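You operate a simulated robot arm through the tools that you are given. There is no shell and no other tool.

You are at the controls of a simulated robot arm. One attempt, no reset.

## Task
Free the blocked rail and index once.
Fine: fork out, both orange stops down, silver gate open, then the run knob to RUN; each carrier on the rail rides one place on, no jam.
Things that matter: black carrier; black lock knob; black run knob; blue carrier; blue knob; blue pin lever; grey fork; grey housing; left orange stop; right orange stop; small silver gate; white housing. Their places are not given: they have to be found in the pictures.

The check looks at the end state, three seconds after you hand in, the way a careful person would. Anything else that was tipped, shoved, dropped, spilled or broken makes it a failure.

## Robot
A 6-joint arm with a fingered hand, fixed in place. Base frame: the origin is on the floor under the middle of its stand, x ahead of it, y to its left, z up. Lengths are in mm, angles in rad, forces in N, time in s.
With the tool pointing down near the work surface it reaches from about 180 to 780 mm from the base axis. Its first joint turns from -2.897 to 2.897 rad. Payload 4 kg.
The TCP is the grasp point between the finger pads, 26 mm short of the fingertips. In the tool frame z runs along the fingers and y along their closing line. The gripper opens to 132 mm; its body begins 73 mm behind the TCP. The gripper is a hand of 5 fingers: y runs from the thumb to the fingers, the wrist lies at [0, 0, -239] in the tool frame, and closing takes about 1.5 s.
Orientation is told as [roll, pitch, yaw] about the base's x, y, z axes, in that order, counted from this pose: with the fingers straight down and closing along the base's y, the tool's x points along the base's -x, its y along +y and its z along -z.

## Interface
- The arm moves only by the tool move_arm. Its argument "motion" is a list of rows, each an object of numbers (a shift or turn left out is 0, a gripper value left out holds the last): "x", "y", "z": the shift along the tool's x, y, z in units of 100 mm (1.0 is 100 mm); "rx", "ry", "rz": the turn, a rotation vector about the tool's x, y, z in units of 60 degrees (1.0 is 60 degrees). In form: [{"x": .., "y": .., "z": .., "rx": .., "ry": .., "rz": ..}, ...]. A call has 1 to 20 rows; each row is the pose to reach, as a shift and turn from the pose commanded when the call began, along the tool's axes at that moment. "grip" is the gripper command, from -1 (fully open) to 1 (shut), values between in proportion, set as the call begins (left out, the last holds). A call with a number of a shift or a turn outside -1 to 1 is refused whole. A row lasts 0.2 s, in which the tool goes at most 50 mm and 0.15 rad; a call with a longer step from one row to the next is refused whole, and so is a gripper value outside its range. Where a pose cannot be reached the arm comes as near as it can. A force on the tool above 90 N (or 10 N above the force at the start of the call, whichever is more), or a blocked arm, ends the call early, and 0.2 s more pass. Each finger travels about 45 mm/s and halts on what it meets, pressing with about 24 N; the grip force reading is that of the motor and also rises with nothing between the fingers. The clock runs only during rows and for 0.2 s after the last one: add rows that repeat a pose to give the fingers time. The reply holds the time, the measured pose of the TCP, the force on the tool along the base axes, the opening and the grip force, in the units named above and with some noise, with the torque about the TCP (base axes, N m) and any sound that the robot's microphone picked up.
- Cameras (640 x 400 px; columns grow to the right, rows downward): "scene" is fixed at [48.7, 502.3, 1722.1]; the picture's right is [-0.26, -0.96, 0.00], its down [-0.90, 0.25, -0.36] and it looks along [0.35, -0.09, -0.93] (base axes); focal length 280 px, centre (320, 200). "wrist" rides on the gripper at [85, 2, -97] in the tool frame; the picture's right is [-0.02, 1.00, 0.00], its down [-0.75, -0.02, -0.66] and it looks along [-0.66, -0.01, 0.75] (tool axes); focal length 270 px, centre (320, 200).
- get_image(camera): a new picture of that camera. No time passes.
- set_fingers(finger1, finger2, finger3, finger4, thumb_bend): sets how far each is bent, from 0 (flat) to 1 (curled in); at 0.3 the hand is open as for a grip, at 0.7 the pads meet at the TCP. One left out holds its place. A second passes; each finger stops where it meets its share of the squeeze, and holds until it gets a number again. A gripper value or a shape takes the hand back. It gives what a move gives, with no picture; readings hold the bend of each and the force on the fingers (four entries, about 0 where the hand has none), thumb and palm.
- grasp_type(shape): the hand has 5 fingers and takes this shape, open, in about a second: jaw (thumb against the fingers, like two jaws); tri (thumb and two fingers); tip (a fingertip pinch); poke (one finger out to press); point (the index stretched); flat (the hand flat); cup (the hand cupped); fist (a fist). The gripper value then closes the fingers along that shape, each until it touches; the sizes above hold for jaw. It gives what a move gives, with no picture.
- measure_at(camera, pixels): for up to 12 pixels [column, row] of the newest picture of that camera ("zoom" is the newest enlarged one), the place [x, y, z] in the base frame of the surface seen there, good to about 2 mm. No time passes.
- close_up(camera, box): a new picture of the part [left, top, right, bottom] of that camera's present view, enlarged. No time passes.
- hand_in(): hands the job in; it is judged then, once.

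Open the gripper and draw the arm clear of the work before you hand the job in, unless the task says otherwise.

The tools are called after "Call:" as name(argument=value, ...) on one line, values as JSON. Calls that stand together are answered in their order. move_arm: Moves the arm, as the interface text tells. Its arguments: {"type":"object","properties":{"motion":{"type":"array","items":{"type":"object","properties":{"x":{"type":"number"},"y":{"type":"number"},"z":{"type":"number"},"rx":{"type":"number"},"ry":{"type":"number"},"rz":{"type":"number"}}}},"grip":{"type":"number"}},"required":["motion"]} The other tools are called the same way: grasp_type (shape) gives the hand a shape; set_fingers (finger1, finger2, finger3, finger4, thumb_bend) moves the fingers one by one; get_image (camera) takes a picture; measure_at (camera, pixels) gives the place of the surface under pixels of a picture; close_up (camera, box) takes an enlarged picture of a part of a camera's view; hand_in () hands the job in.

At the start:

```text
time: 0.0
position: [384.6, 180.8, 1293.0]
ee_rot: [0.0, 0.001, 0.0]
force: [0.3, -0.5, -0.1]
torque: [0.03, -0.01, 0.0]
grip_width: 131.8
gripper_force: 0.1
shape: jaw
bend: [0.3, 0.3, 0.3, 0.3, 0.3]
finger forces: [0.0, 0.1, 0.0, 0.0, 0.1, 0.0]
```

scene: 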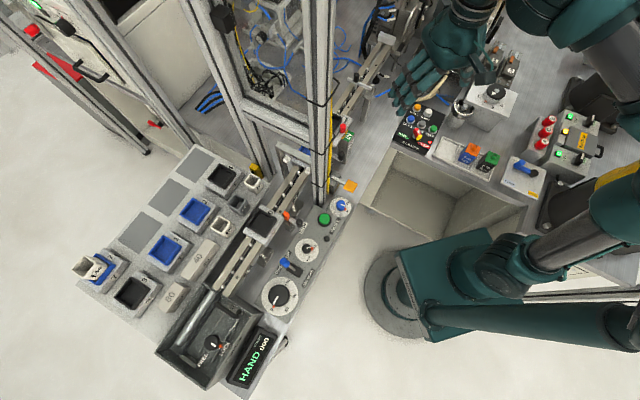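
wrist: 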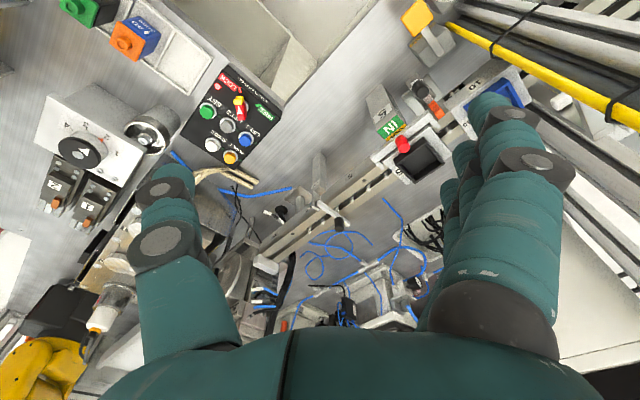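

The scene shows the rail running diagonally from about (200,340) to (390,60) with a panel of knobs around (280,295)-(340,205). I'll enlarge portions of the scene to find the parts.

Call:
close_up(camera="scene", box=[150, 240, 310, 390])

Call:
close_up(camera="scene", box=[220, 140, 380, 250])

Call:
close_up(camera="scene", box=[320, 0, 480, 150])

Call:
close_up(camera="scene", box=[400, 30, 640, 210])

Call:
close_up(camera="scene", box=[70, 140, 270, 320])

```text
2.67 times, centred on (230, 315) of scene
```

zoom: 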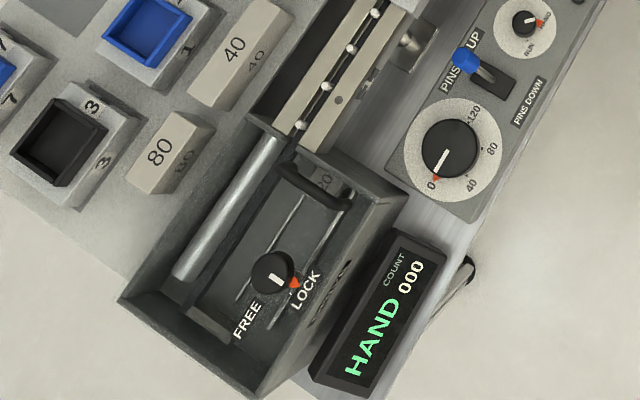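

```text
3.64 times, centred on (300, 195) of scene
```

zoom: 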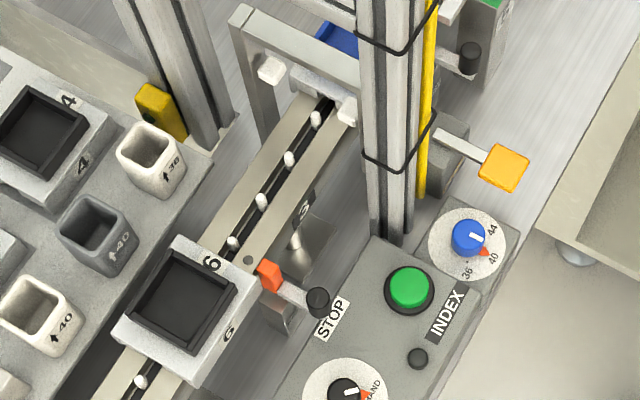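

```text
2.67 times, centred on (400, 75) of scene
```

zoom: 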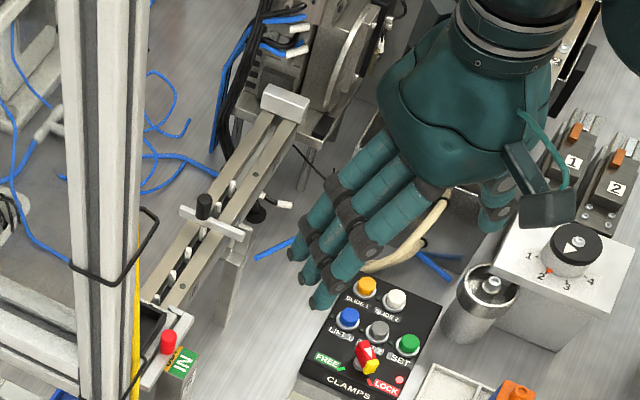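

```text
2.22 times, centred on (520, 120) of scene
```

zoom: 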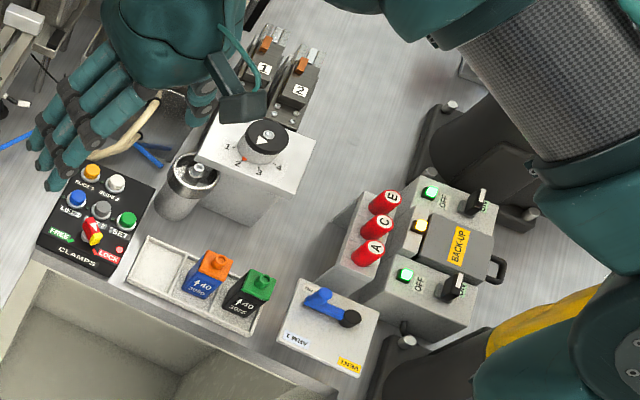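

```text
2.22 times, centred on (170, 230) of scene
```

zoom: 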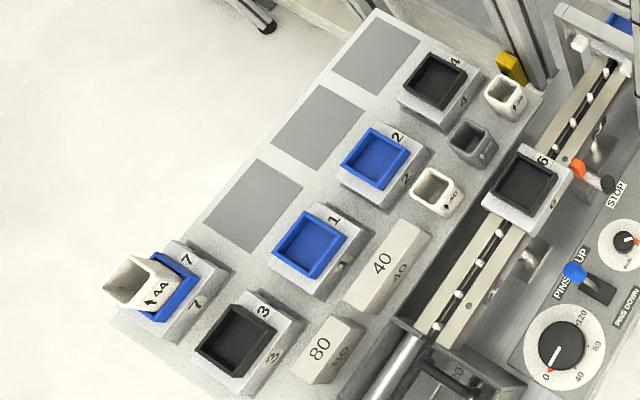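

The overview shows the LOCK/FREE knob in the tray (zoom (270,275)), the PINS lever, the HAND/RUN knob and one orange stop. I'll look closer at the wrist view and measure some key points in the scene.

Call:
close_up(camera="wrist", box=[240, 60, 560, 260])

Call:
close_up(camera="scene", box=[230, 200, 330, 262])

Call:
close_up(camera="scene", box=[180, 250, 280, 312])

Call:
close_up(camera="scene", box=[150, 300, 280, 395])

Call:
close_up(camera="scene", box=[300, 90, 400, 160])

Call:
measure_at(camera="scene", pixels=[[214, 341], [280, 296], [287, 265], [310, 247], [340, 205], [324, 219], [284, 215], [299, 222], [262, 222], [349, 185], [195, 313], [227, 322]])

```text
2.00 times, centred on (400, 160) of wrist
```

zoom: 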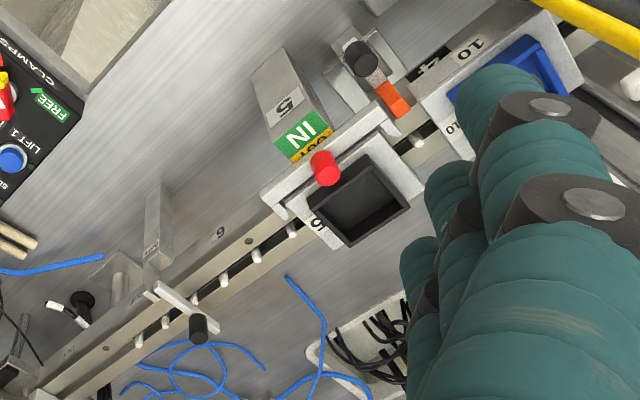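

```text
6.40 times, centred on (280, 231) of scene
```

zoom: 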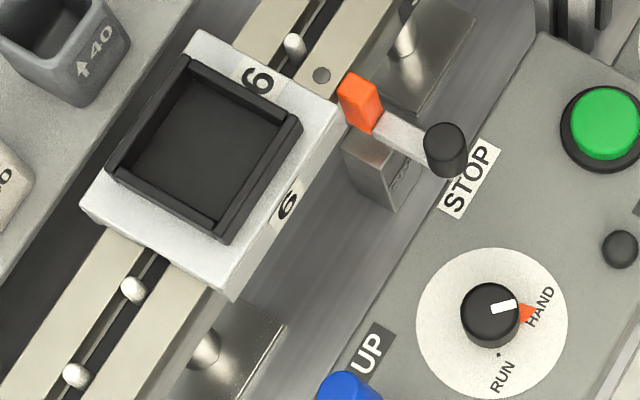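

```text
6.40 times, centred on (230, 281) of scene
```

zoom: 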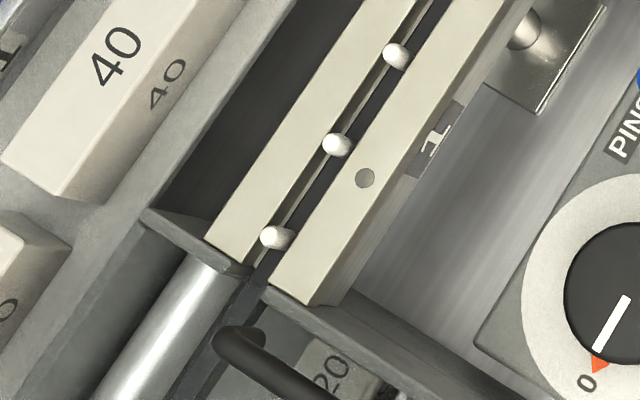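

```text
4.21 times, centred on (215, 348) of scene
```

zoom: 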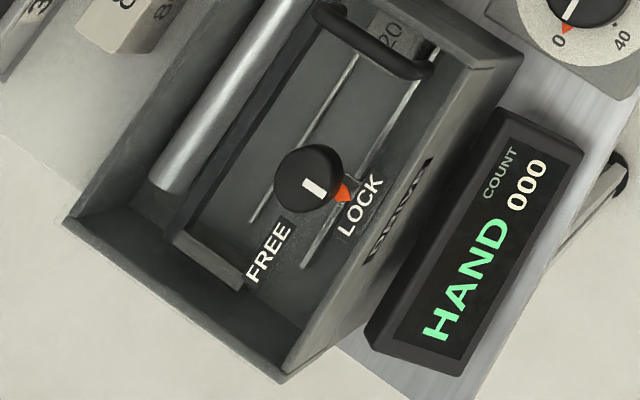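

```text
5.71 times, centred on (350, 125) of scene
```

zoom: 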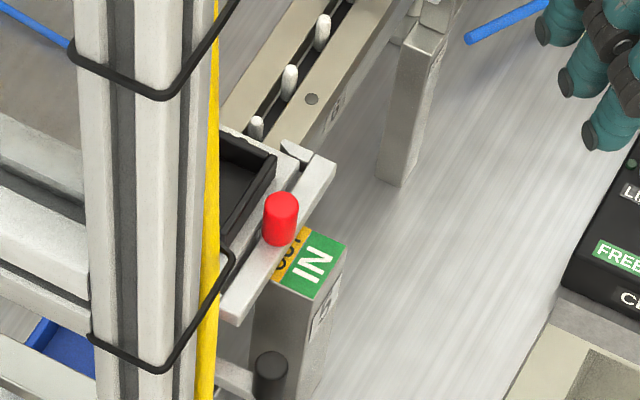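

```text
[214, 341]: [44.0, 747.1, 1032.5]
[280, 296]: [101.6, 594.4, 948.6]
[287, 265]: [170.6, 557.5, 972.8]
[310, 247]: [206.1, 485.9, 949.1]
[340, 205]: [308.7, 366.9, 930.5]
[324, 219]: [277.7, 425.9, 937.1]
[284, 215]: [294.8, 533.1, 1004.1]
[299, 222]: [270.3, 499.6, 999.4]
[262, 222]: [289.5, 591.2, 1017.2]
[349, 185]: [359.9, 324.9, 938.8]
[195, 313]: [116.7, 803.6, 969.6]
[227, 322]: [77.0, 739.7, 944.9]
```

The wrist view shows the fork with the red knob near (402,144) beside the IN post, the right orange stop at (437,109) and a silver gate with black knob near (339,222). I'll measure these and zoom in for details.

Call:
measure_at(camera="wrist", pixels=[[339, 220], [315, 203], [402, 138], [420, 84], [437, 109], [495, 107], [390, 127], [420, 160], [380, 95], [318, 170], [276, 195], [370, 172]])

Call:
close_up(camera="wrist", box=[360, 60, 480, 190])

Call:
close_up(camera="wrist", box=[270, 140, 370, 250])

Call:
close_up(camera="scene", box=[280, 130, 380, 200])

Call:
close_up(camera="scene", box=[210, 325, 270, 385])

Call:
close_up(camera="scene", box=[250, 240, 330, 320])

```text
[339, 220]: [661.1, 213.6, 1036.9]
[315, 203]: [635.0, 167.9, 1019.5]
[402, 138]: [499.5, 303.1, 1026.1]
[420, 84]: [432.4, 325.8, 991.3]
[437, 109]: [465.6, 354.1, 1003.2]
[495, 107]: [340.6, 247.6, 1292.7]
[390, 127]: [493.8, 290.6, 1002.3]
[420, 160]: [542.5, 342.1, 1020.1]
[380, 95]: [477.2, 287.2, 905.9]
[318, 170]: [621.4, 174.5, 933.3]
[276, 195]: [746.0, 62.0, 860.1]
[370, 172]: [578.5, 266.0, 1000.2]
```

```text
3.08 times, centred on (420, 125) of wrist
```

zoom: 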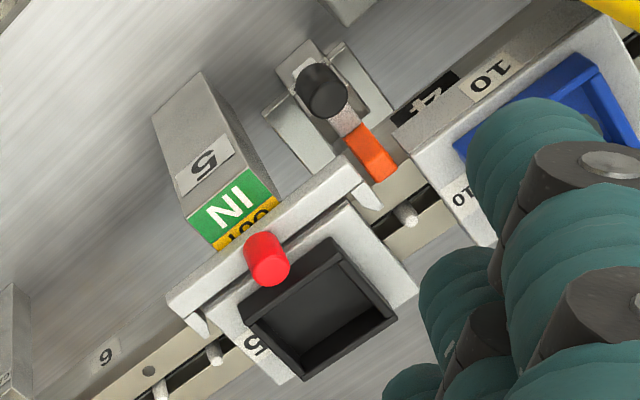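

```text
3.64 times, centred on (320, 195) of wrist
```

zoom: 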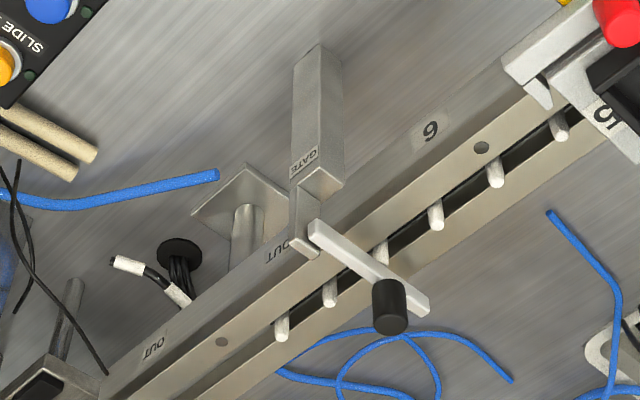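

```text
5.71 times, centred on (330, 165) of scene
```

zoom: 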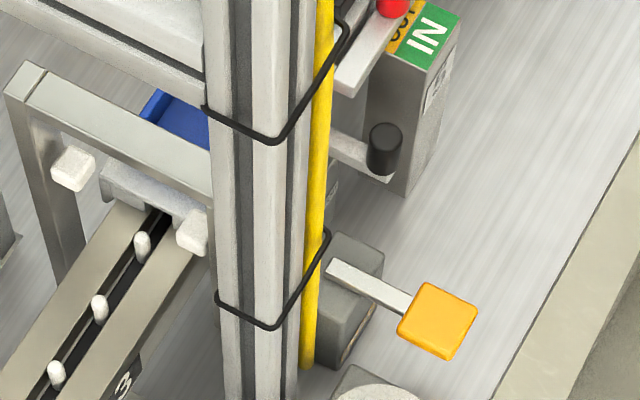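

```text
6.67 times, centred on (240, 355) of scene
```

zoom: 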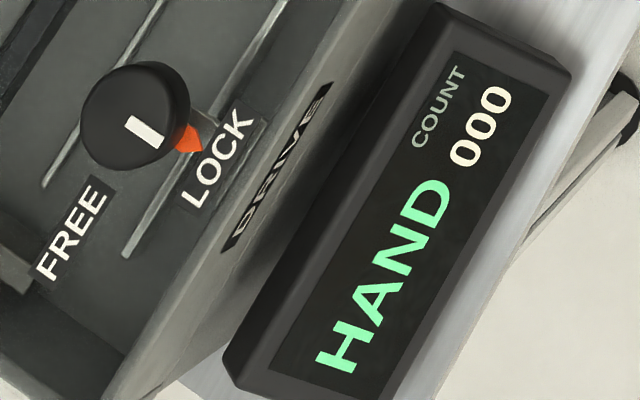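

```text
5.00 times, centred on (290, 280) of scene
```

zoom: 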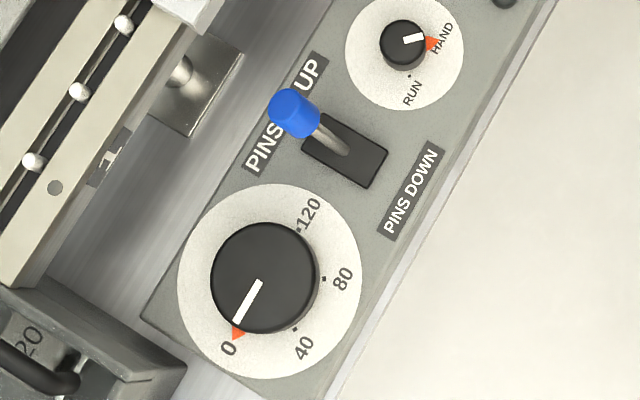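

I'll measure the aluminium posts and the surrounding frame so I can plan clear paths, plus the rail/gate details.

Call:
measure_at(camera="scene", pixels=[[322, 190], [318, 100], [318, 40], [314, 5], [290, 110], [230, 100], [205, 20], [265, 120], [345, 160], [160, 100], [240, 100], [300, 150]])

Call:
measure_at(camera="wrist", pixels=[[600, 20], [620, 60], [560, 40], [600, 110], [500, 30], [540, 70], [620, 250], [425, 20], [350, 330], [600, 180], [450, 130], [470, 95]])

Call:
close_up(camera="scene", box=[180, 0, 360, 200])

```text
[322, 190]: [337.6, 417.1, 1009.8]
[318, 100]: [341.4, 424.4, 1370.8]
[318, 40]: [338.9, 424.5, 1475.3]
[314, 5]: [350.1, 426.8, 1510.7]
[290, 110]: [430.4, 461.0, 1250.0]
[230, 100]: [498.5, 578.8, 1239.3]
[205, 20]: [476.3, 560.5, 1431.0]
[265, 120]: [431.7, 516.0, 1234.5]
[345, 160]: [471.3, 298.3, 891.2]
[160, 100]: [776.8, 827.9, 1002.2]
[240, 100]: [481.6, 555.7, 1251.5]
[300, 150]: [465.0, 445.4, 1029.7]
```

```text
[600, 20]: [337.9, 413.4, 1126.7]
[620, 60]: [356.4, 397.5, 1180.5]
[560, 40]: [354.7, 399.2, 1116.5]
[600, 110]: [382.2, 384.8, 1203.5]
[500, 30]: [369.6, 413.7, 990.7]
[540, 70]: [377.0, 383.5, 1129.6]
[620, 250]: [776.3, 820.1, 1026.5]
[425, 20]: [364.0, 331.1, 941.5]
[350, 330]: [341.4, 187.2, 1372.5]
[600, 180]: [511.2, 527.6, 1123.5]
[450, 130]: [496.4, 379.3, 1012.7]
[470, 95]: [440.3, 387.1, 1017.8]
```

```text
2.00 times, centred on (270, 100) of scene
```

zoom: 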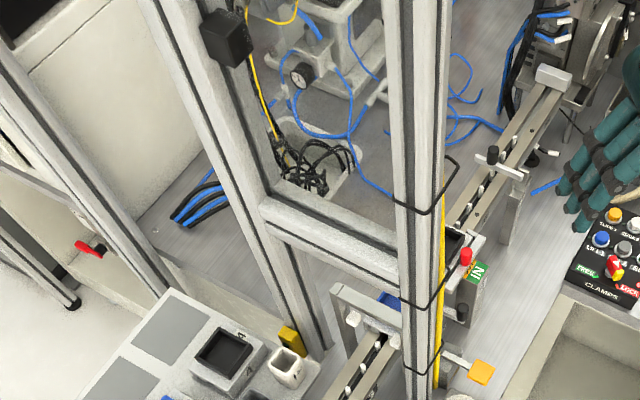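

The gantry posts stand at about (350,425) and (485,570) with a beam at z≈1200–1250, so I must keep clear of those. I lower the hand by 100 mm straight down to get a closer look at the fork, stop and gate.

Call:
move_arm(motion=[{"z": 0.4}, {"z": 0.8}, {"z": 1.0}])

Call:
get_image(camera="wrist")

Call:
get_image(camera="scene")

```text
time: 0.8
position: [385.4, 180.6, 1194.2]
ee_rot: [0.001, -0.002, 0.0]
force: [-0.5, 0.7, 0.1]
torque: [-0.03, -0.02, -0.01]
grip_width: 131.8
gripper_force: 0.0
shape: jaw
bend: [0.3, 0.3, 0.3, 0.3, 0.3]
finger forces: [0.0, 0.0, 0.2, 0.0, 0.0, 0.0]
```

```text
taken
```

wrist: 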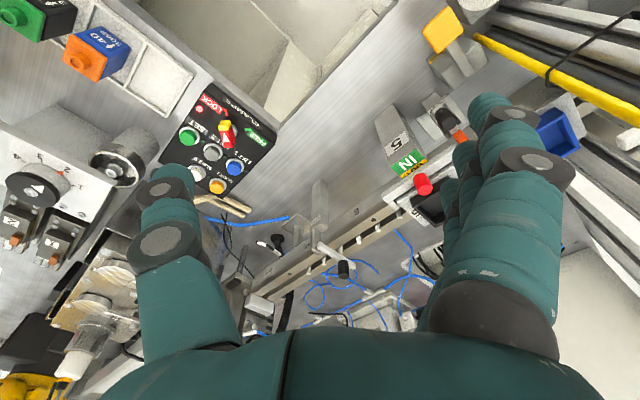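

```text
taken
```

scene: 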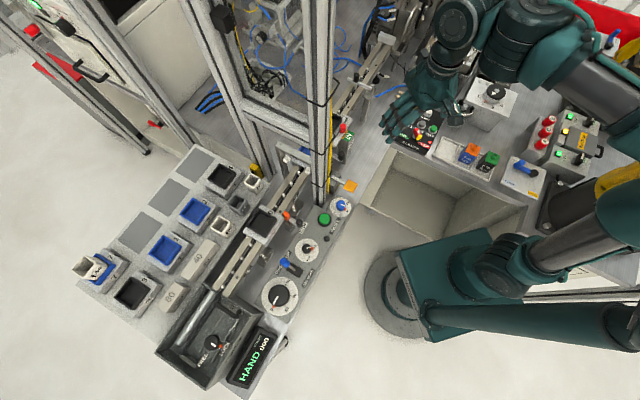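

The fingers hide part of the view; I switch to the poke shape so only one finger is out, which clears the picture and is the shape I'd use to push levers.

Call:
grasp_type(shape="poke")

Call:
get_image(camera="wrist")

Call:
get_image(camera="scene")

```text
time: 1.7
position: [385.3, 179.1, 1194.2]
ee_rot: [0.0, 0.0, 0.001]
force: [-0.8, 0.7, 1.0]
torque: [-0.03, 0.01, 0.01]
grip_width: 0.0
gripper_force: 0.0
shape: poke
bend: [1.0, 1.0, 1.0, 1.0, 0.47]
finger forces: [0.0, 0.1, 0.0, 0.1, 0.0, 0.0]
```

```text
taken
```

wrist: 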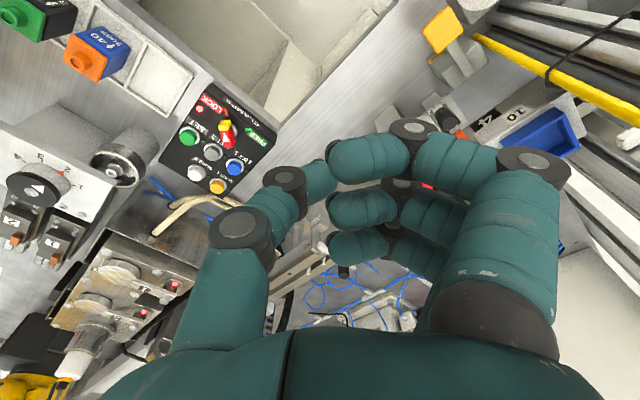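

```text
taken
```

scene: 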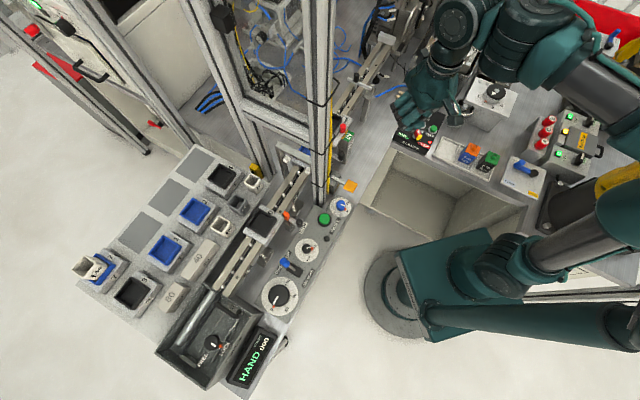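

Poke curls all four fingers and still blocks the view; I try the point shape instead (index stretched).

Call:
grasp_type(shape="point")

Call:
get_image(camera="wrist")

Call:
close_up(camera="scene", box=[360, 30, 520, 150])

```text
time: 2.6
position: [384.5, 179.1, 1193.4]
ee_rot: [0.001, 0.0, 0.001]
force: [0.1, 0.2, 0.4]
torque: [-0.02, 0.0, 0.01]
grip_width: 126.3
gripper_force: 0.0
shape: point
bend: [0.28, 1.0, 1.0, 1.0, 0.55]
finger forces: [0.0, 0.0, 0.0, 0.1, 0.1, 0.0]
```

```text
taken
```

wrist: 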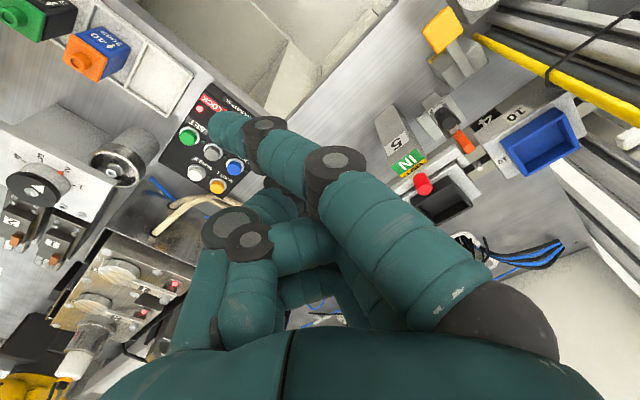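

```text
3.33 times, centred on (440, 90) of scene
```

zoom: 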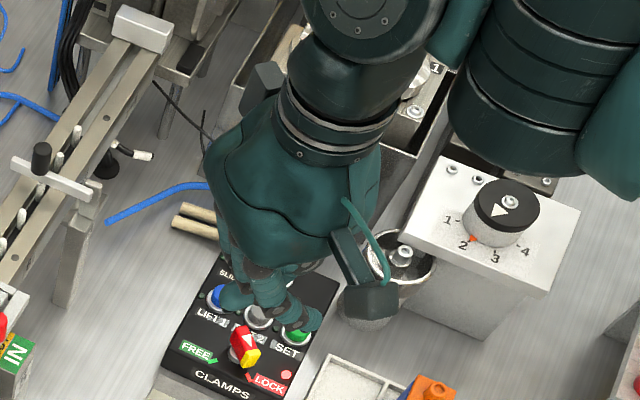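

The index finger stretches from (430,260) to a tip near (225,125) in the wrist view. I'll measure its tip and look at the right stop, fork and carrier close up now that they're visible.

Call:
measure_at(camera="wrist", pixels=[[225, 128], [245, 125], [265, 130], [335, 160], [300, 150], [423, 180], [443, 110], [463, 138], [540, 140], [408, 165], [300, 260], [235, 225]])

Call:
close_up(camera="wrist", box=[360, 70, 600, 230])

```text
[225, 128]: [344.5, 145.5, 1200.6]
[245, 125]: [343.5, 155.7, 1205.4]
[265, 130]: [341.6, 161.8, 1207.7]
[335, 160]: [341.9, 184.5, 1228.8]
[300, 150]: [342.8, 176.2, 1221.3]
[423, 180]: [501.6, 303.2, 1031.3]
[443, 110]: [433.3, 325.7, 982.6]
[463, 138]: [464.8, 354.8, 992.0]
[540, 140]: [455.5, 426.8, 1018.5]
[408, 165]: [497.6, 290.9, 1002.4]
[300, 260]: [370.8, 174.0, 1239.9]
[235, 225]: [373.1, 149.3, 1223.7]
```

```text
2.50 times, centred on (480, 150) of wrist
```

zoom: 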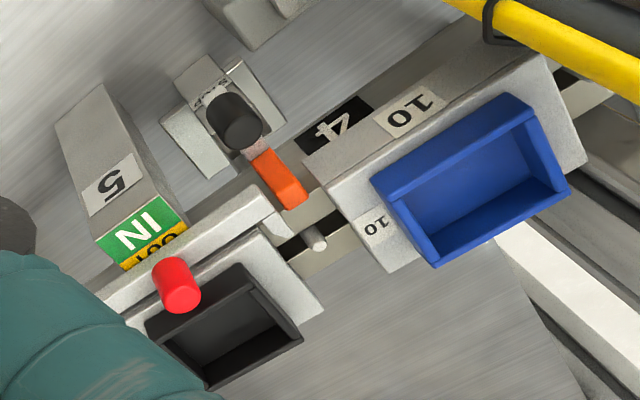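

The right stop is an arm in a clevis with a black knob at its outer end and an orange tip over the rail's near edge. For a better side view I return to the open jaw shape and yaw the hand +45° so the camera looks squarely across the rail.

Call:
grasp_type(shape="jaw")

Call:
move_arm(motion=[{"rz": -0.125}, {"rz": -0.25}, {"rz": -0.375}, {"rz": -0.5}, {"rz": -0.625}, {"rz": -0.75}])

Call:
get_image(camera="wrist")

Call:
get_image(camera="scene")

```text
time: 3.5
position: [385.7, 179.1, 1194.2]
ee_rot: [0.0, 0.001, -0.001]
force: [-1.0, -0.1, -0.1]
torque: [0.03, -0.01, -0.02]
grip_width: 131.8
gripper_force: 0.1
shape: jaw
bend: [0.3, 0.3, 0.3, 0.3, 0.3]
finger forces: [0.1, 0.0, 0.1, 0.1, 0.0, 0.1]
```

```text
time: 4.9
position: [385.1, 180.0, 1194.9]
ee_rot: [0.001, 0.0, 0.786]
force: [-0.2, -0.1, -0.1]
torque: [-0.01, -0.03, -0.01]
grip_width: 131.9
gripper_force: 0.1
shape: jaw
bend: [0.3, 0.3, 0.3, 0.3, 0.3]
finger forces: [0.0, 0.1, 0.1, 0.0, 0.0, 0.0]
```

```text
taken
```

wrist: 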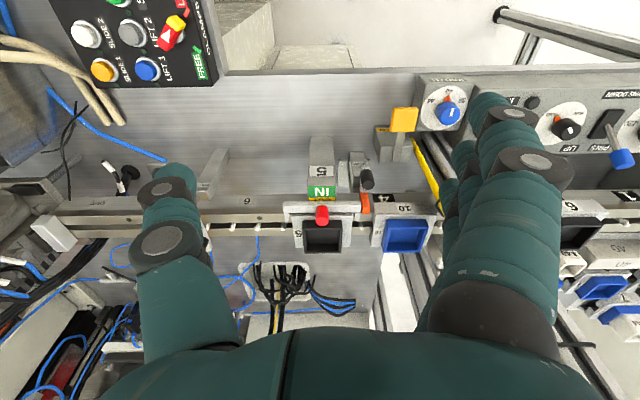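

```text
taken
```

scene: 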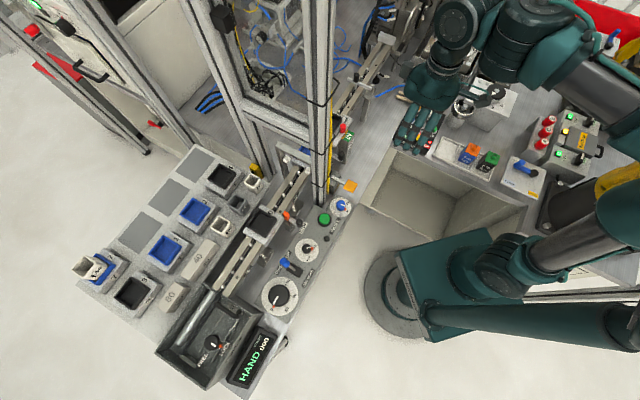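

The rail now runs horizontally across the wrist view. I zoom into the fork/stop region and the gate region.

Call:
close_up(camera="wrist", box=[270, 130, 450, 270])

Call:
close_up(camera="wrist", box=[160, 130, 300, 270])

Call:
measure_at(camera="wrist", pixels=[[322, 208], [321, 190], [366, 178], [365, 203], [280, 218], [240, 218], [403, 210], [323, 238], [320, 170], [355, 187], [345, 170], [400, 118]])

```text
2.86 times, centred on (360, 200) of wrist
```

zoom: 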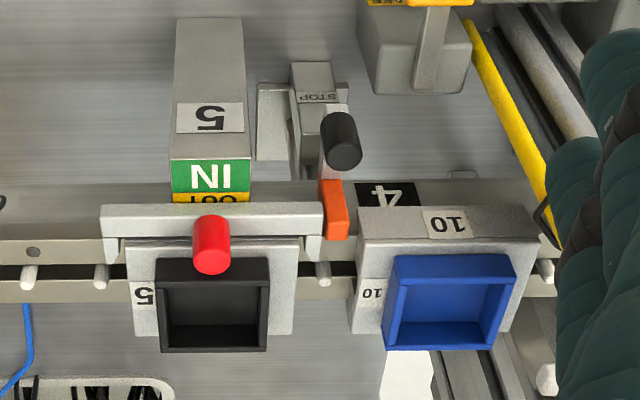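

```text
2.86 times, centred on (230, 200) of wrist
```

zoom: 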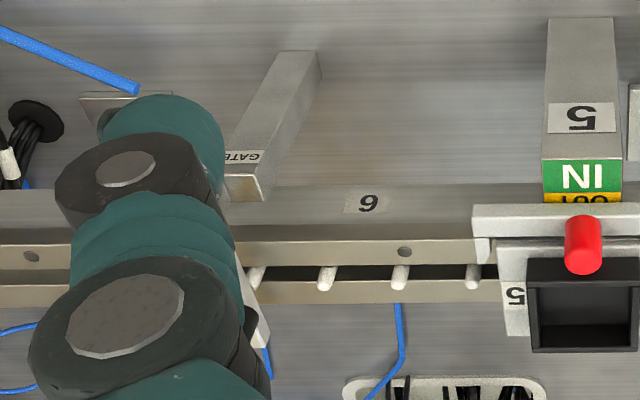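

```text
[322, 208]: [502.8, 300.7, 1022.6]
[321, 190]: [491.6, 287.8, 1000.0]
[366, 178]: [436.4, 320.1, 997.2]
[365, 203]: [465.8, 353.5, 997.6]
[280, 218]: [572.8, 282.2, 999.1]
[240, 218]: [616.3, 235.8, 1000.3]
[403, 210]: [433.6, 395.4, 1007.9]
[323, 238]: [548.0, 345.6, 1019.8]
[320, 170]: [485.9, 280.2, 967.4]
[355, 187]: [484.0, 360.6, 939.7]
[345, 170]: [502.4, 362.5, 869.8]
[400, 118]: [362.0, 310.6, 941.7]
```

The fork bar sits across carrier 5 at about (503,301,1023), with prongs toward the rail, and the stop's orange tip is at (466,354,998). I tilt the hand 30° and come down to see the stop mechanism from a lower angle.

Call:
move_arm(motion=[{"x": -0.02, "y": 0.12, "z": 0.2, "ry": -0.1}, {"x": -0.04, "y": 0.25, "z": 0.4, "ry": -0.2}, {"x": -0.06, "y": 0.37, "z": 0.6, "ry": -0.3}, {"x": -0.08, "y": 0.5, "z": 0.8, "ry": -0.4}, {"x": -0.1, "y": 0.62, "z": 1.0, "ry": -0.5}])

Call:
get_image(camera="wrist")

Call:
close_up(camera="wrist", box=[220, 130, 440, 270])

```text
time: 6.1
position: [349.0, 232.1, 1095.5]
ee_rot: [-0.001, -0.525, 0.784]
force: [0.0, 0.9, 0.6]
torque: [0.0, 0.0, -0.01]
grip_width: 131.9
gripper_force: 0.0
shape: jaw
bend: [0.3, 0.3, 0.3, 0.3, 0.3]
finger forces: [0.1, 0.0, 0.0, 0.0, 0.0, 0.1]
```

```text
taken
```

wrist: 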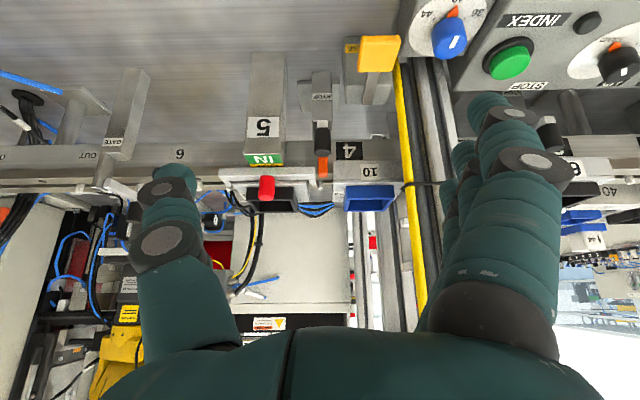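

```text
2.86 times, centred on (330, 200) of wrist
```

zoom: 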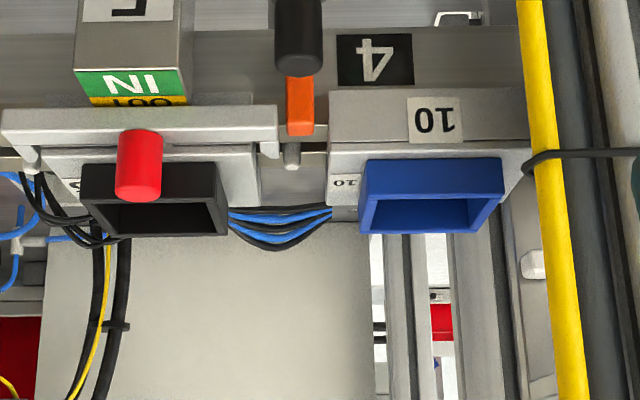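

Now the view is lower. I zoom on the stop post with its knob near (322,135).

Call:
close_up(camera="wrist", box=[280, 60, 370, 200])

Call:
close_up(camera="wrist", box=[210, 60, 320, 220])

Call:
measure_at(camera="wrist", pixels=[[322, 148], [322, 130], [322, 110], [322, 165], [320, 85], [313, 97], [297, 95], [265, 150], [265, 160], [240, 172], [340, 178], [267, 190]])

```text
2.86 times, centred on (325, 130) of wrist
```

zoom: 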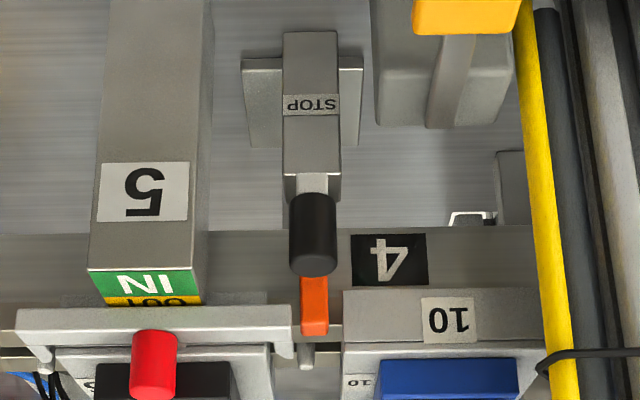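

```text
2.50 times, centred on (265, 140) of wrist
```

zoom: 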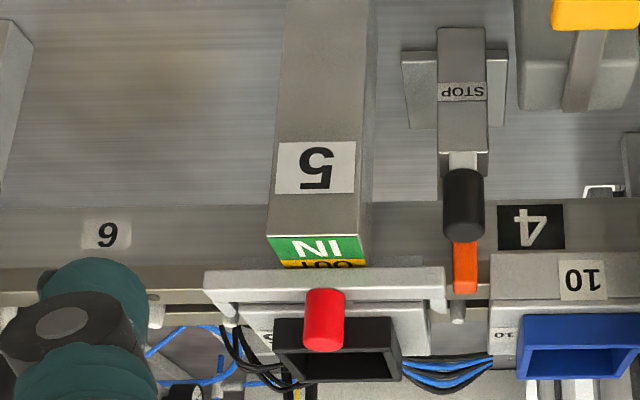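

```text
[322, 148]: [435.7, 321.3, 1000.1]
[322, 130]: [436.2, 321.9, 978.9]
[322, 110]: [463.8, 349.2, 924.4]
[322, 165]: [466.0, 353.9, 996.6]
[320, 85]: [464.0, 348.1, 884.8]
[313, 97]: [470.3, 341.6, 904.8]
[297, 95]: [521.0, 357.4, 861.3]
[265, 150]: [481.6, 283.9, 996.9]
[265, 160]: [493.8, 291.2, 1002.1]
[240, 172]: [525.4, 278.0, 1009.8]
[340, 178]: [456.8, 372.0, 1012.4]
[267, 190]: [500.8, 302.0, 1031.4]
```

Post face is at (464,349), the knob at (436,322) between z≈970 and 1000, and the orange tip sits over the post at z≈997. I take big close-ups of the left stop from the scene camera for comparison, and measure its parts.

Call:
close_up(camera="scene", box=[275, 205, 315, 235])

Call:
measure_at(camera="zoom", pixels=[[180, 130], [160, 180], [230, 220], [300, 240], [400, 270], [390, 210], [210, 320], [260, 330], [60, 250], [300, 60], [180, 90], [190, 190]])

```text
13.33 times, centred on (295, 220) of scene
```

zoom: 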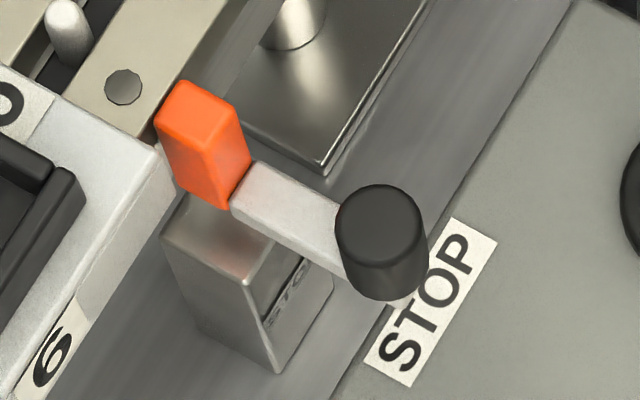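

```text
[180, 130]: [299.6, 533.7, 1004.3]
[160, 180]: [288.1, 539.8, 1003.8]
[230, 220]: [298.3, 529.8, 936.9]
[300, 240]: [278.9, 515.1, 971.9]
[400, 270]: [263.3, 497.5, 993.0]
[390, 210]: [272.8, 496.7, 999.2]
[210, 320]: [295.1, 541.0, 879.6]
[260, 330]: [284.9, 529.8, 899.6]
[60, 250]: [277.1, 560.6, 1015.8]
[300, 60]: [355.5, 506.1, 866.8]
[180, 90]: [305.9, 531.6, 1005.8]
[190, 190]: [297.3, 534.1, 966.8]
```

The left stop's post top is at z≈937 while the orange block hangs at 966–1004 above it with the arm at z≈972, so it should press downward. I'll try the tip shape here in free air to learn where its pinch point lies.

Call:
grasp_type(shape="tip")

Call:
get_image(camera="wrist")

Call:
get_image(camera="scene")

Call:
close_up(camera="scene", box=[340, 60, 480, 180])

```text
time: 7.0
position: [348.6, 233.8, 1096.1]
ee_rot: [0.001, -0.524, 0.787]
force: [0.3, 0.6, 0.0]
torque: [0.0, 0.0, -0.01]
grip_width: 132.2
gripper_force: 0.2
shape: tip
bend: [0.0, 0.3, 0.3, 0.0, 0.3]
finger forces: [0.0, 0.0, 0.0, 0.1, 0.1, 0.0]
```

```text
taken
```

wrist: 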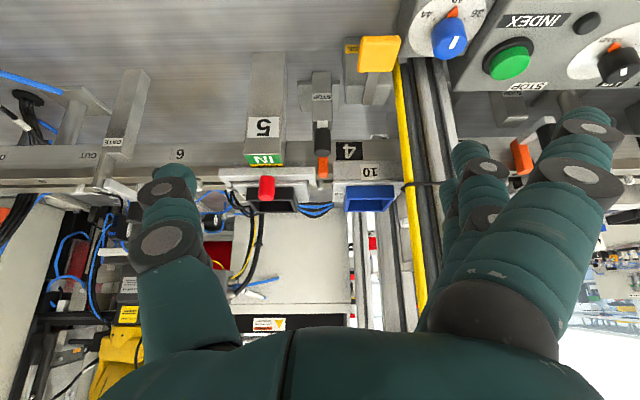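

```text
taken
```

scene: 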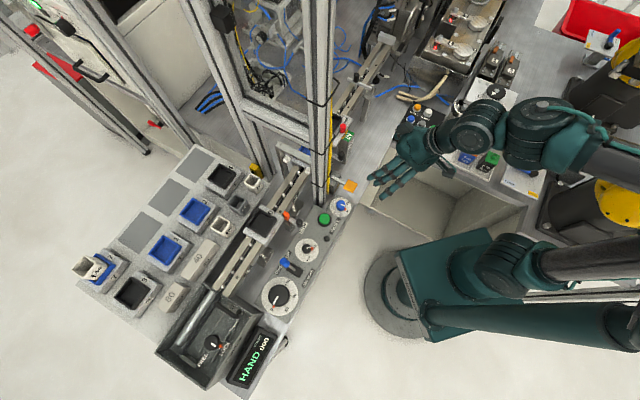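

```text
3.33 times, centred on (410, 120) of scene
```

zoom: 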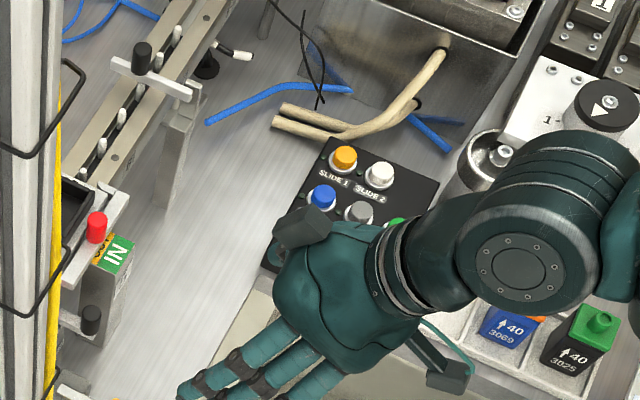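

Tip closes the two middle fingers onto the thumb, with index and little finger flat. I'll measure fork/knob/nest geometry precisely with a zoom, and also the fingertip positions.

Call:
close_up(camera="wrist", box=[215, 150, 315, 215])

Call:
measure_at(camera="zoom", pixels=[[330, 180], [330, 300], [280, 240], [370, 240], [200, 160], [450, 160], [300, 130], [300, 80], [200, 290], [450, 290], [560, 180], [60, 170]])

Call:
measure_at(camera="wrist", pixels=[[590, 118], [575, 125], [500, 115], [470, 150], [165, 172], [185, 165], [520, 160], [490, 170], [600, 140], [560, 115], [175, 180], [580, 170]])

```text
6.15 times, centred on (265, 182) of wrist
```

zoom: 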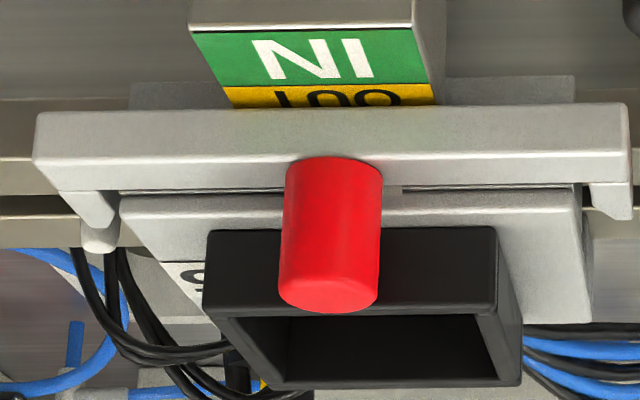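

```text
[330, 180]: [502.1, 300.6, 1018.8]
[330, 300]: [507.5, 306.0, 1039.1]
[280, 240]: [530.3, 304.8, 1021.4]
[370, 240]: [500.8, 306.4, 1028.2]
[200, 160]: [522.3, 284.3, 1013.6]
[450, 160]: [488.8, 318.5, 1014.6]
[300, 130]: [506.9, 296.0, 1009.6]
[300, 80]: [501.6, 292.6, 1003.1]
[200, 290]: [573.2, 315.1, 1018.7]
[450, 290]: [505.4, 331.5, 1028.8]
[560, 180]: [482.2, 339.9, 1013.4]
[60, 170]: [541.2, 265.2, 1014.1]
```

```text
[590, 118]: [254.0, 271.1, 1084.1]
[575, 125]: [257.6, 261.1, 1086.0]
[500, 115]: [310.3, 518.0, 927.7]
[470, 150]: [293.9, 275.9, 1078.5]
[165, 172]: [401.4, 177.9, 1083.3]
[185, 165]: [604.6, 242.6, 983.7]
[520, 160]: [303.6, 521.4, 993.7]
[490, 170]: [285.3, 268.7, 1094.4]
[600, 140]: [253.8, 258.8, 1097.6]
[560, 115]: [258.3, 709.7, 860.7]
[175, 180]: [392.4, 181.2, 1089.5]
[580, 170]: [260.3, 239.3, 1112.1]
```

The red knob (≈18 mm dia., top z≈1039, bar top z≈1013) is centred near (508,307), only ~7 mm from the carrier nest, so a pinch along the rail direction is right. I level the tool again and partly close the pinch in free air to check it.

Call:
move_arm(motion=[{"ry": 0.125}, {"ry": 0.25}, {"ry": 0.375}, {"ry": 0.5}, {"ry": 0.5}, {"ry": 0.5}, {"ry": 0.5}], grip=0.4)

Call:
get_image(camera="wrist")

Call:
get_image(camera="scene")

```text
time: 8.6
position: [347.3, 232.3, 1094.5]
ee_rot: [-0.001, -0.001, 0.786]
force: [-0.5, 0.8, 0.1]
torque: [-0.02, 0.01, 0.01]
grip_width: 40.0
gripper_force: 0.0
shape: tip
bend: [0.0, 0.73, 0.73, 0.0, 0.7]
finger forces: [0.1, 0.1, 0.0, 0.0, 0.1, 0.0]
```

```text
taken
```

wrist: 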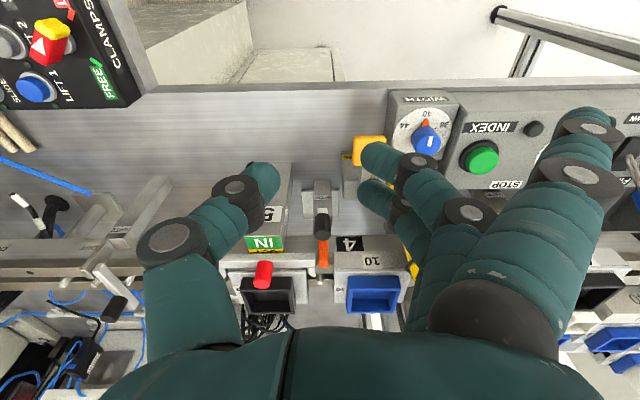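

```text
taken
```

scene: 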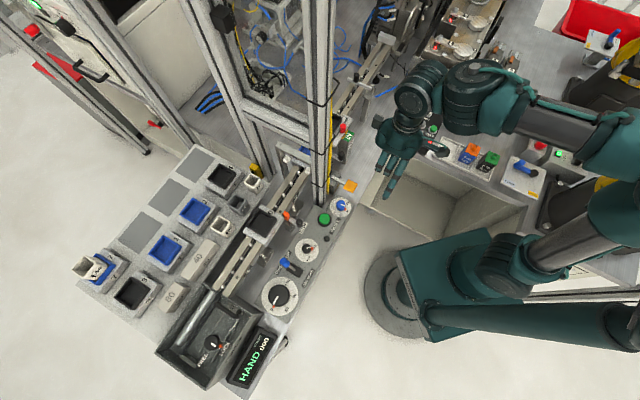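

The pinch is now at 40 mm with thumb tip near (265,180) and fingertips near (375,155)/(370,195). I'll measure those tips to learn their position relative to the TCP.

Call:
measure_at(camera="wrist", pixels=[[272, 172], [262, 172], [250, 185], [368, 148], [375, 155], [385, 160], [362, 188], [370, 195], [595, 120], [235, 190], [265, 195], [415, 165]])

Call:
close_up(camera="wrist", box=[210, 110, 450, 260])

Call:
close_up(camera="scene", box=[350, 60, 470, 210])

```text
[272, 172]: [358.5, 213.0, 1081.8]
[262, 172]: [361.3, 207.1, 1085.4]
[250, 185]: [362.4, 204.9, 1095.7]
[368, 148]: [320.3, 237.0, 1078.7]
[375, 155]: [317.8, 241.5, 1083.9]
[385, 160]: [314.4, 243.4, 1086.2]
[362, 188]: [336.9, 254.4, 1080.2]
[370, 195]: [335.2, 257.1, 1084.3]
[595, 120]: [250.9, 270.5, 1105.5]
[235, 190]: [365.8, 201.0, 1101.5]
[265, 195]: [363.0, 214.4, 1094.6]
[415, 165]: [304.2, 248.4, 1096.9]
```

```text
2.67 times, centred on (330, 185) of wrist
```

zoom: 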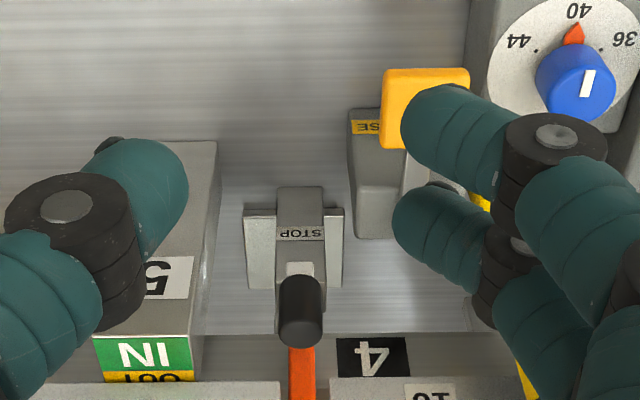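

```text
2.67 times, centred on (410, 135) of scene
```

zoom: 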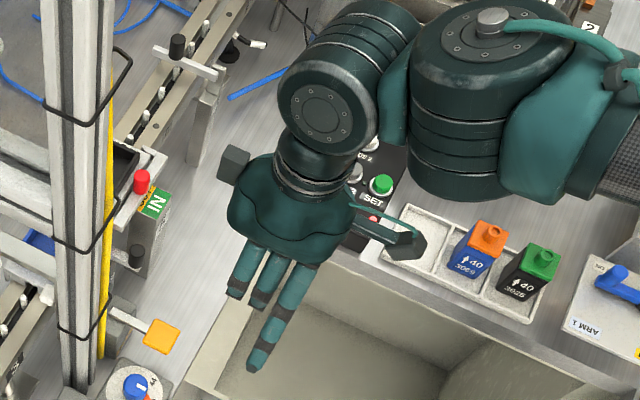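

Pinch geometry: thumb near tool x≈0, fingers 2/3 at about ±12 mm, tips ~22–26 mm below TCP. I move over the fork's red knob in two stages at a safe height (TCP z≈1095).

Call:
move_arm(motion=[{"x": -0.27, "y": -0.1}, {"x": -0.54, "y": -0.2}, {"x": -0.8, "y": -0.31}])

Call:
move_arm(motion=[{"x": -0.26, "y": -0.1}, {"x": -0.52, "y": -0.2}, {"x": -0.77, "y": -0.3}])

Call:
get_image(camera="wrist")

Call:
close_up(camera="scene", box=[310, 60, 450, 180])

```text
time: 9.4
position: [425.0, 264.1, 1091.2]
ee_rot: [0.002, 0.0, 0.783]
force: [-0.4, 0.8, -0.2]
torque: [0.0, 0.04, 0.0]
grip_width: 40.1
gripper_force: 0.1
shape: tip
bend: [0.0, 0.73, 0.73, 0.0, 0.7]
finger forces: [0.0, 0.0, 0.0, 0.0, 0.0, 0.0]
```

```text
time: 10.2
position: [502.4, 300.7, 1093.6]
ee_rot: [0.001, 0.0, 0.785]
force: [0.3, 0.5, 0.5]
torque: [-0.01, 0.02, 0.01]
grip_width: 40.2
gripper_force: 0.0
shape: tip
bend: [0.0, 0.73, 0.73, 0.0, 0.7]
finger forces: [0.1, 0.1, 0.0, 0.0, 0.0, 0.0]
```

```text
taken
```

wrist: 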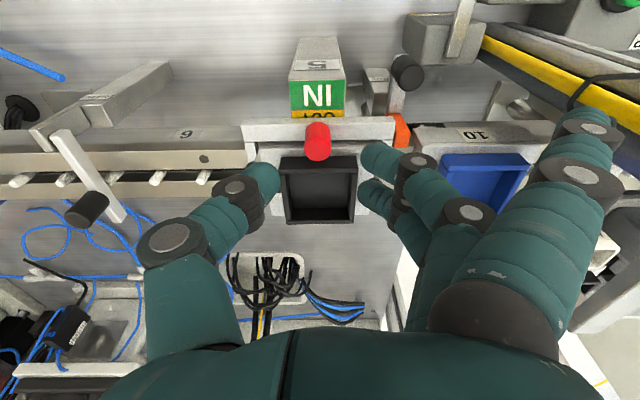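

```text
3.33 times, centred on (380, 120) of scene
```

zoom: 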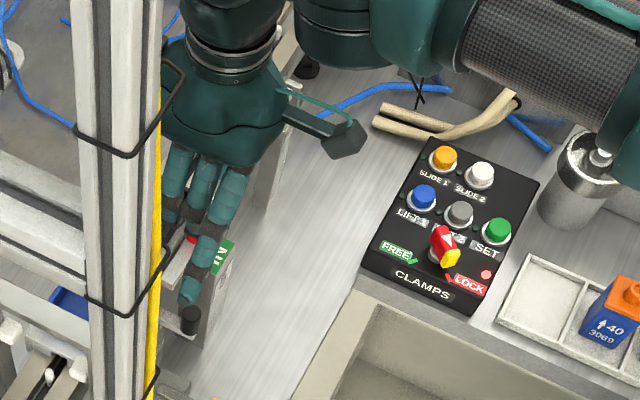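

The knob sits directly below between thumb and fingers, at (318,140) in the wrist view. I'll measure knob, nest rim and bar once more from this nearer view before descending.

Call:
close_up(camera="wrist", box=[230, 90, 430, 240])

Call:
measure_at(camera="wrist", pixels=[[318, 155], [318, 135], [306, 142], [330, 142], [318, 168], [350, 168], [318, 122], [280, 128], [370, 128], [400, 128], [320, 160], [290, 170]])

```text
2.67 times, centred on (330, 165) of wrist
```

zoom: 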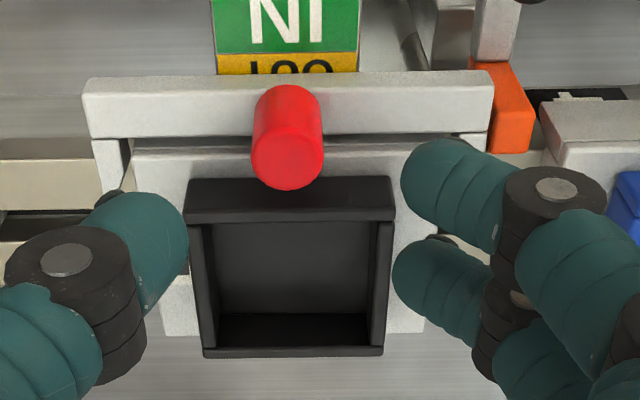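

```text
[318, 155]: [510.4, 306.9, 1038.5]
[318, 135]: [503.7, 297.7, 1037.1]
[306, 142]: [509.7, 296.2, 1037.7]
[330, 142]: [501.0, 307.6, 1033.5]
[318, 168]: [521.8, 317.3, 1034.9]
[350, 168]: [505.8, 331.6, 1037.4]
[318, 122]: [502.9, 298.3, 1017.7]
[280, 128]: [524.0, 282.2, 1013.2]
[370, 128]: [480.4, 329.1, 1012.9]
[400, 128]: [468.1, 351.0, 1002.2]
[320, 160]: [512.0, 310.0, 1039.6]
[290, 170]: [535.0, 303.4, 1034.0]
```

I measure fingertip surfaces now to place finger 3 accurately relative to the nest wall (v-gap of only ~8 mm).

Call:
measure_at(camera="zoom", pixels=[[150, 200], [150, 230], [175, 230], [120, 215], [165, 250], [420, 165], [440, 150], [450, 190], [410, 265], [420, 290], [440, 250], [415, 245]])

```text
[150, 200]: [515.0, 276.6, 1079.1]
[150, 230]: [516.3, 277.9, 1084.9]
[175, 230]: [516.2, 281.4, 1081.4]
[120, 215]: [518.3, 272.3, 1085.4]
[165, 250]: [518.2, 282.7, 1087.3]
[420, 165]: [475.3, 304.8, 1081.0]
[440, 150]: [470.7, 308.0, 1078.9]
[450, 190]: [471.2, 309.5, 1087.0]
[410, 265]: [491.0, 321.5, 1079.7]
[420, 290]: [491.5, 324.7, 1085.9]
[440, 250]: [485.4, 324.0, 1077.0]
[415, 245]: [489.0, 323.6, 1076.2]
```

Fingers 2/3 centres are at tool x≈±11, thumb at ≈0; clearance to the nest is about 4 mm. I descend 48 mm so the tips end just above the fork bar.

Call:
move_arm(motion=[{"z": 0.12}, {"z": 0.24}, {"z": 0.36}, {"z": 0.42}, {"z": 0.48}])

Call:
get_image(camera="wrist")

Call:
close_up(camera="wrist", box=[210, 100, 430, 260])

```text
time: 11.4
position: [501.3, 299.2, 1048.3]
ee_rot: [0.001, -0.001, 0.785]
force: [-0.1, -0.4, 0.2]
torque: [-0.02, -0.04, -0.01]
grip_width: 39.9
gripper_force: 0.0
shape: tip
bend: [0.0, 0.73, 0.73, 0.0, 0.7]
finger forces: [0.0, 0.0, 0.0, 0.0, 0.1, 0.0]
```

```text
taken
```

wrist: 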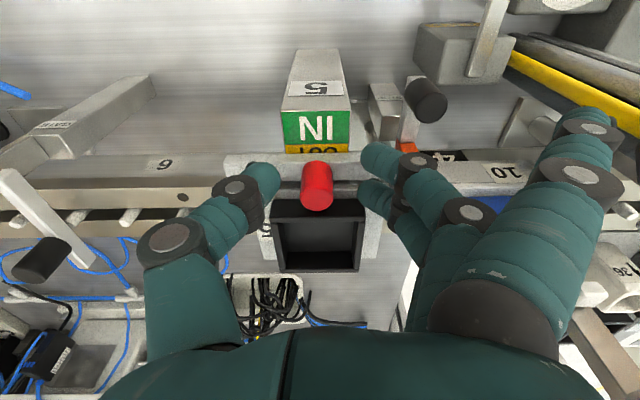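

```text
2.50 times, centred on (320, 180) of wrist
```

zoom: 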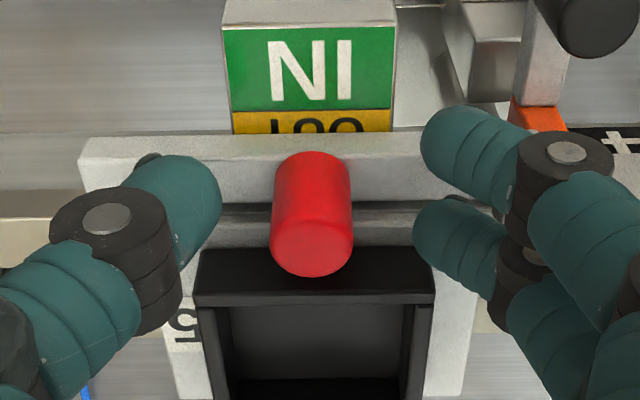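

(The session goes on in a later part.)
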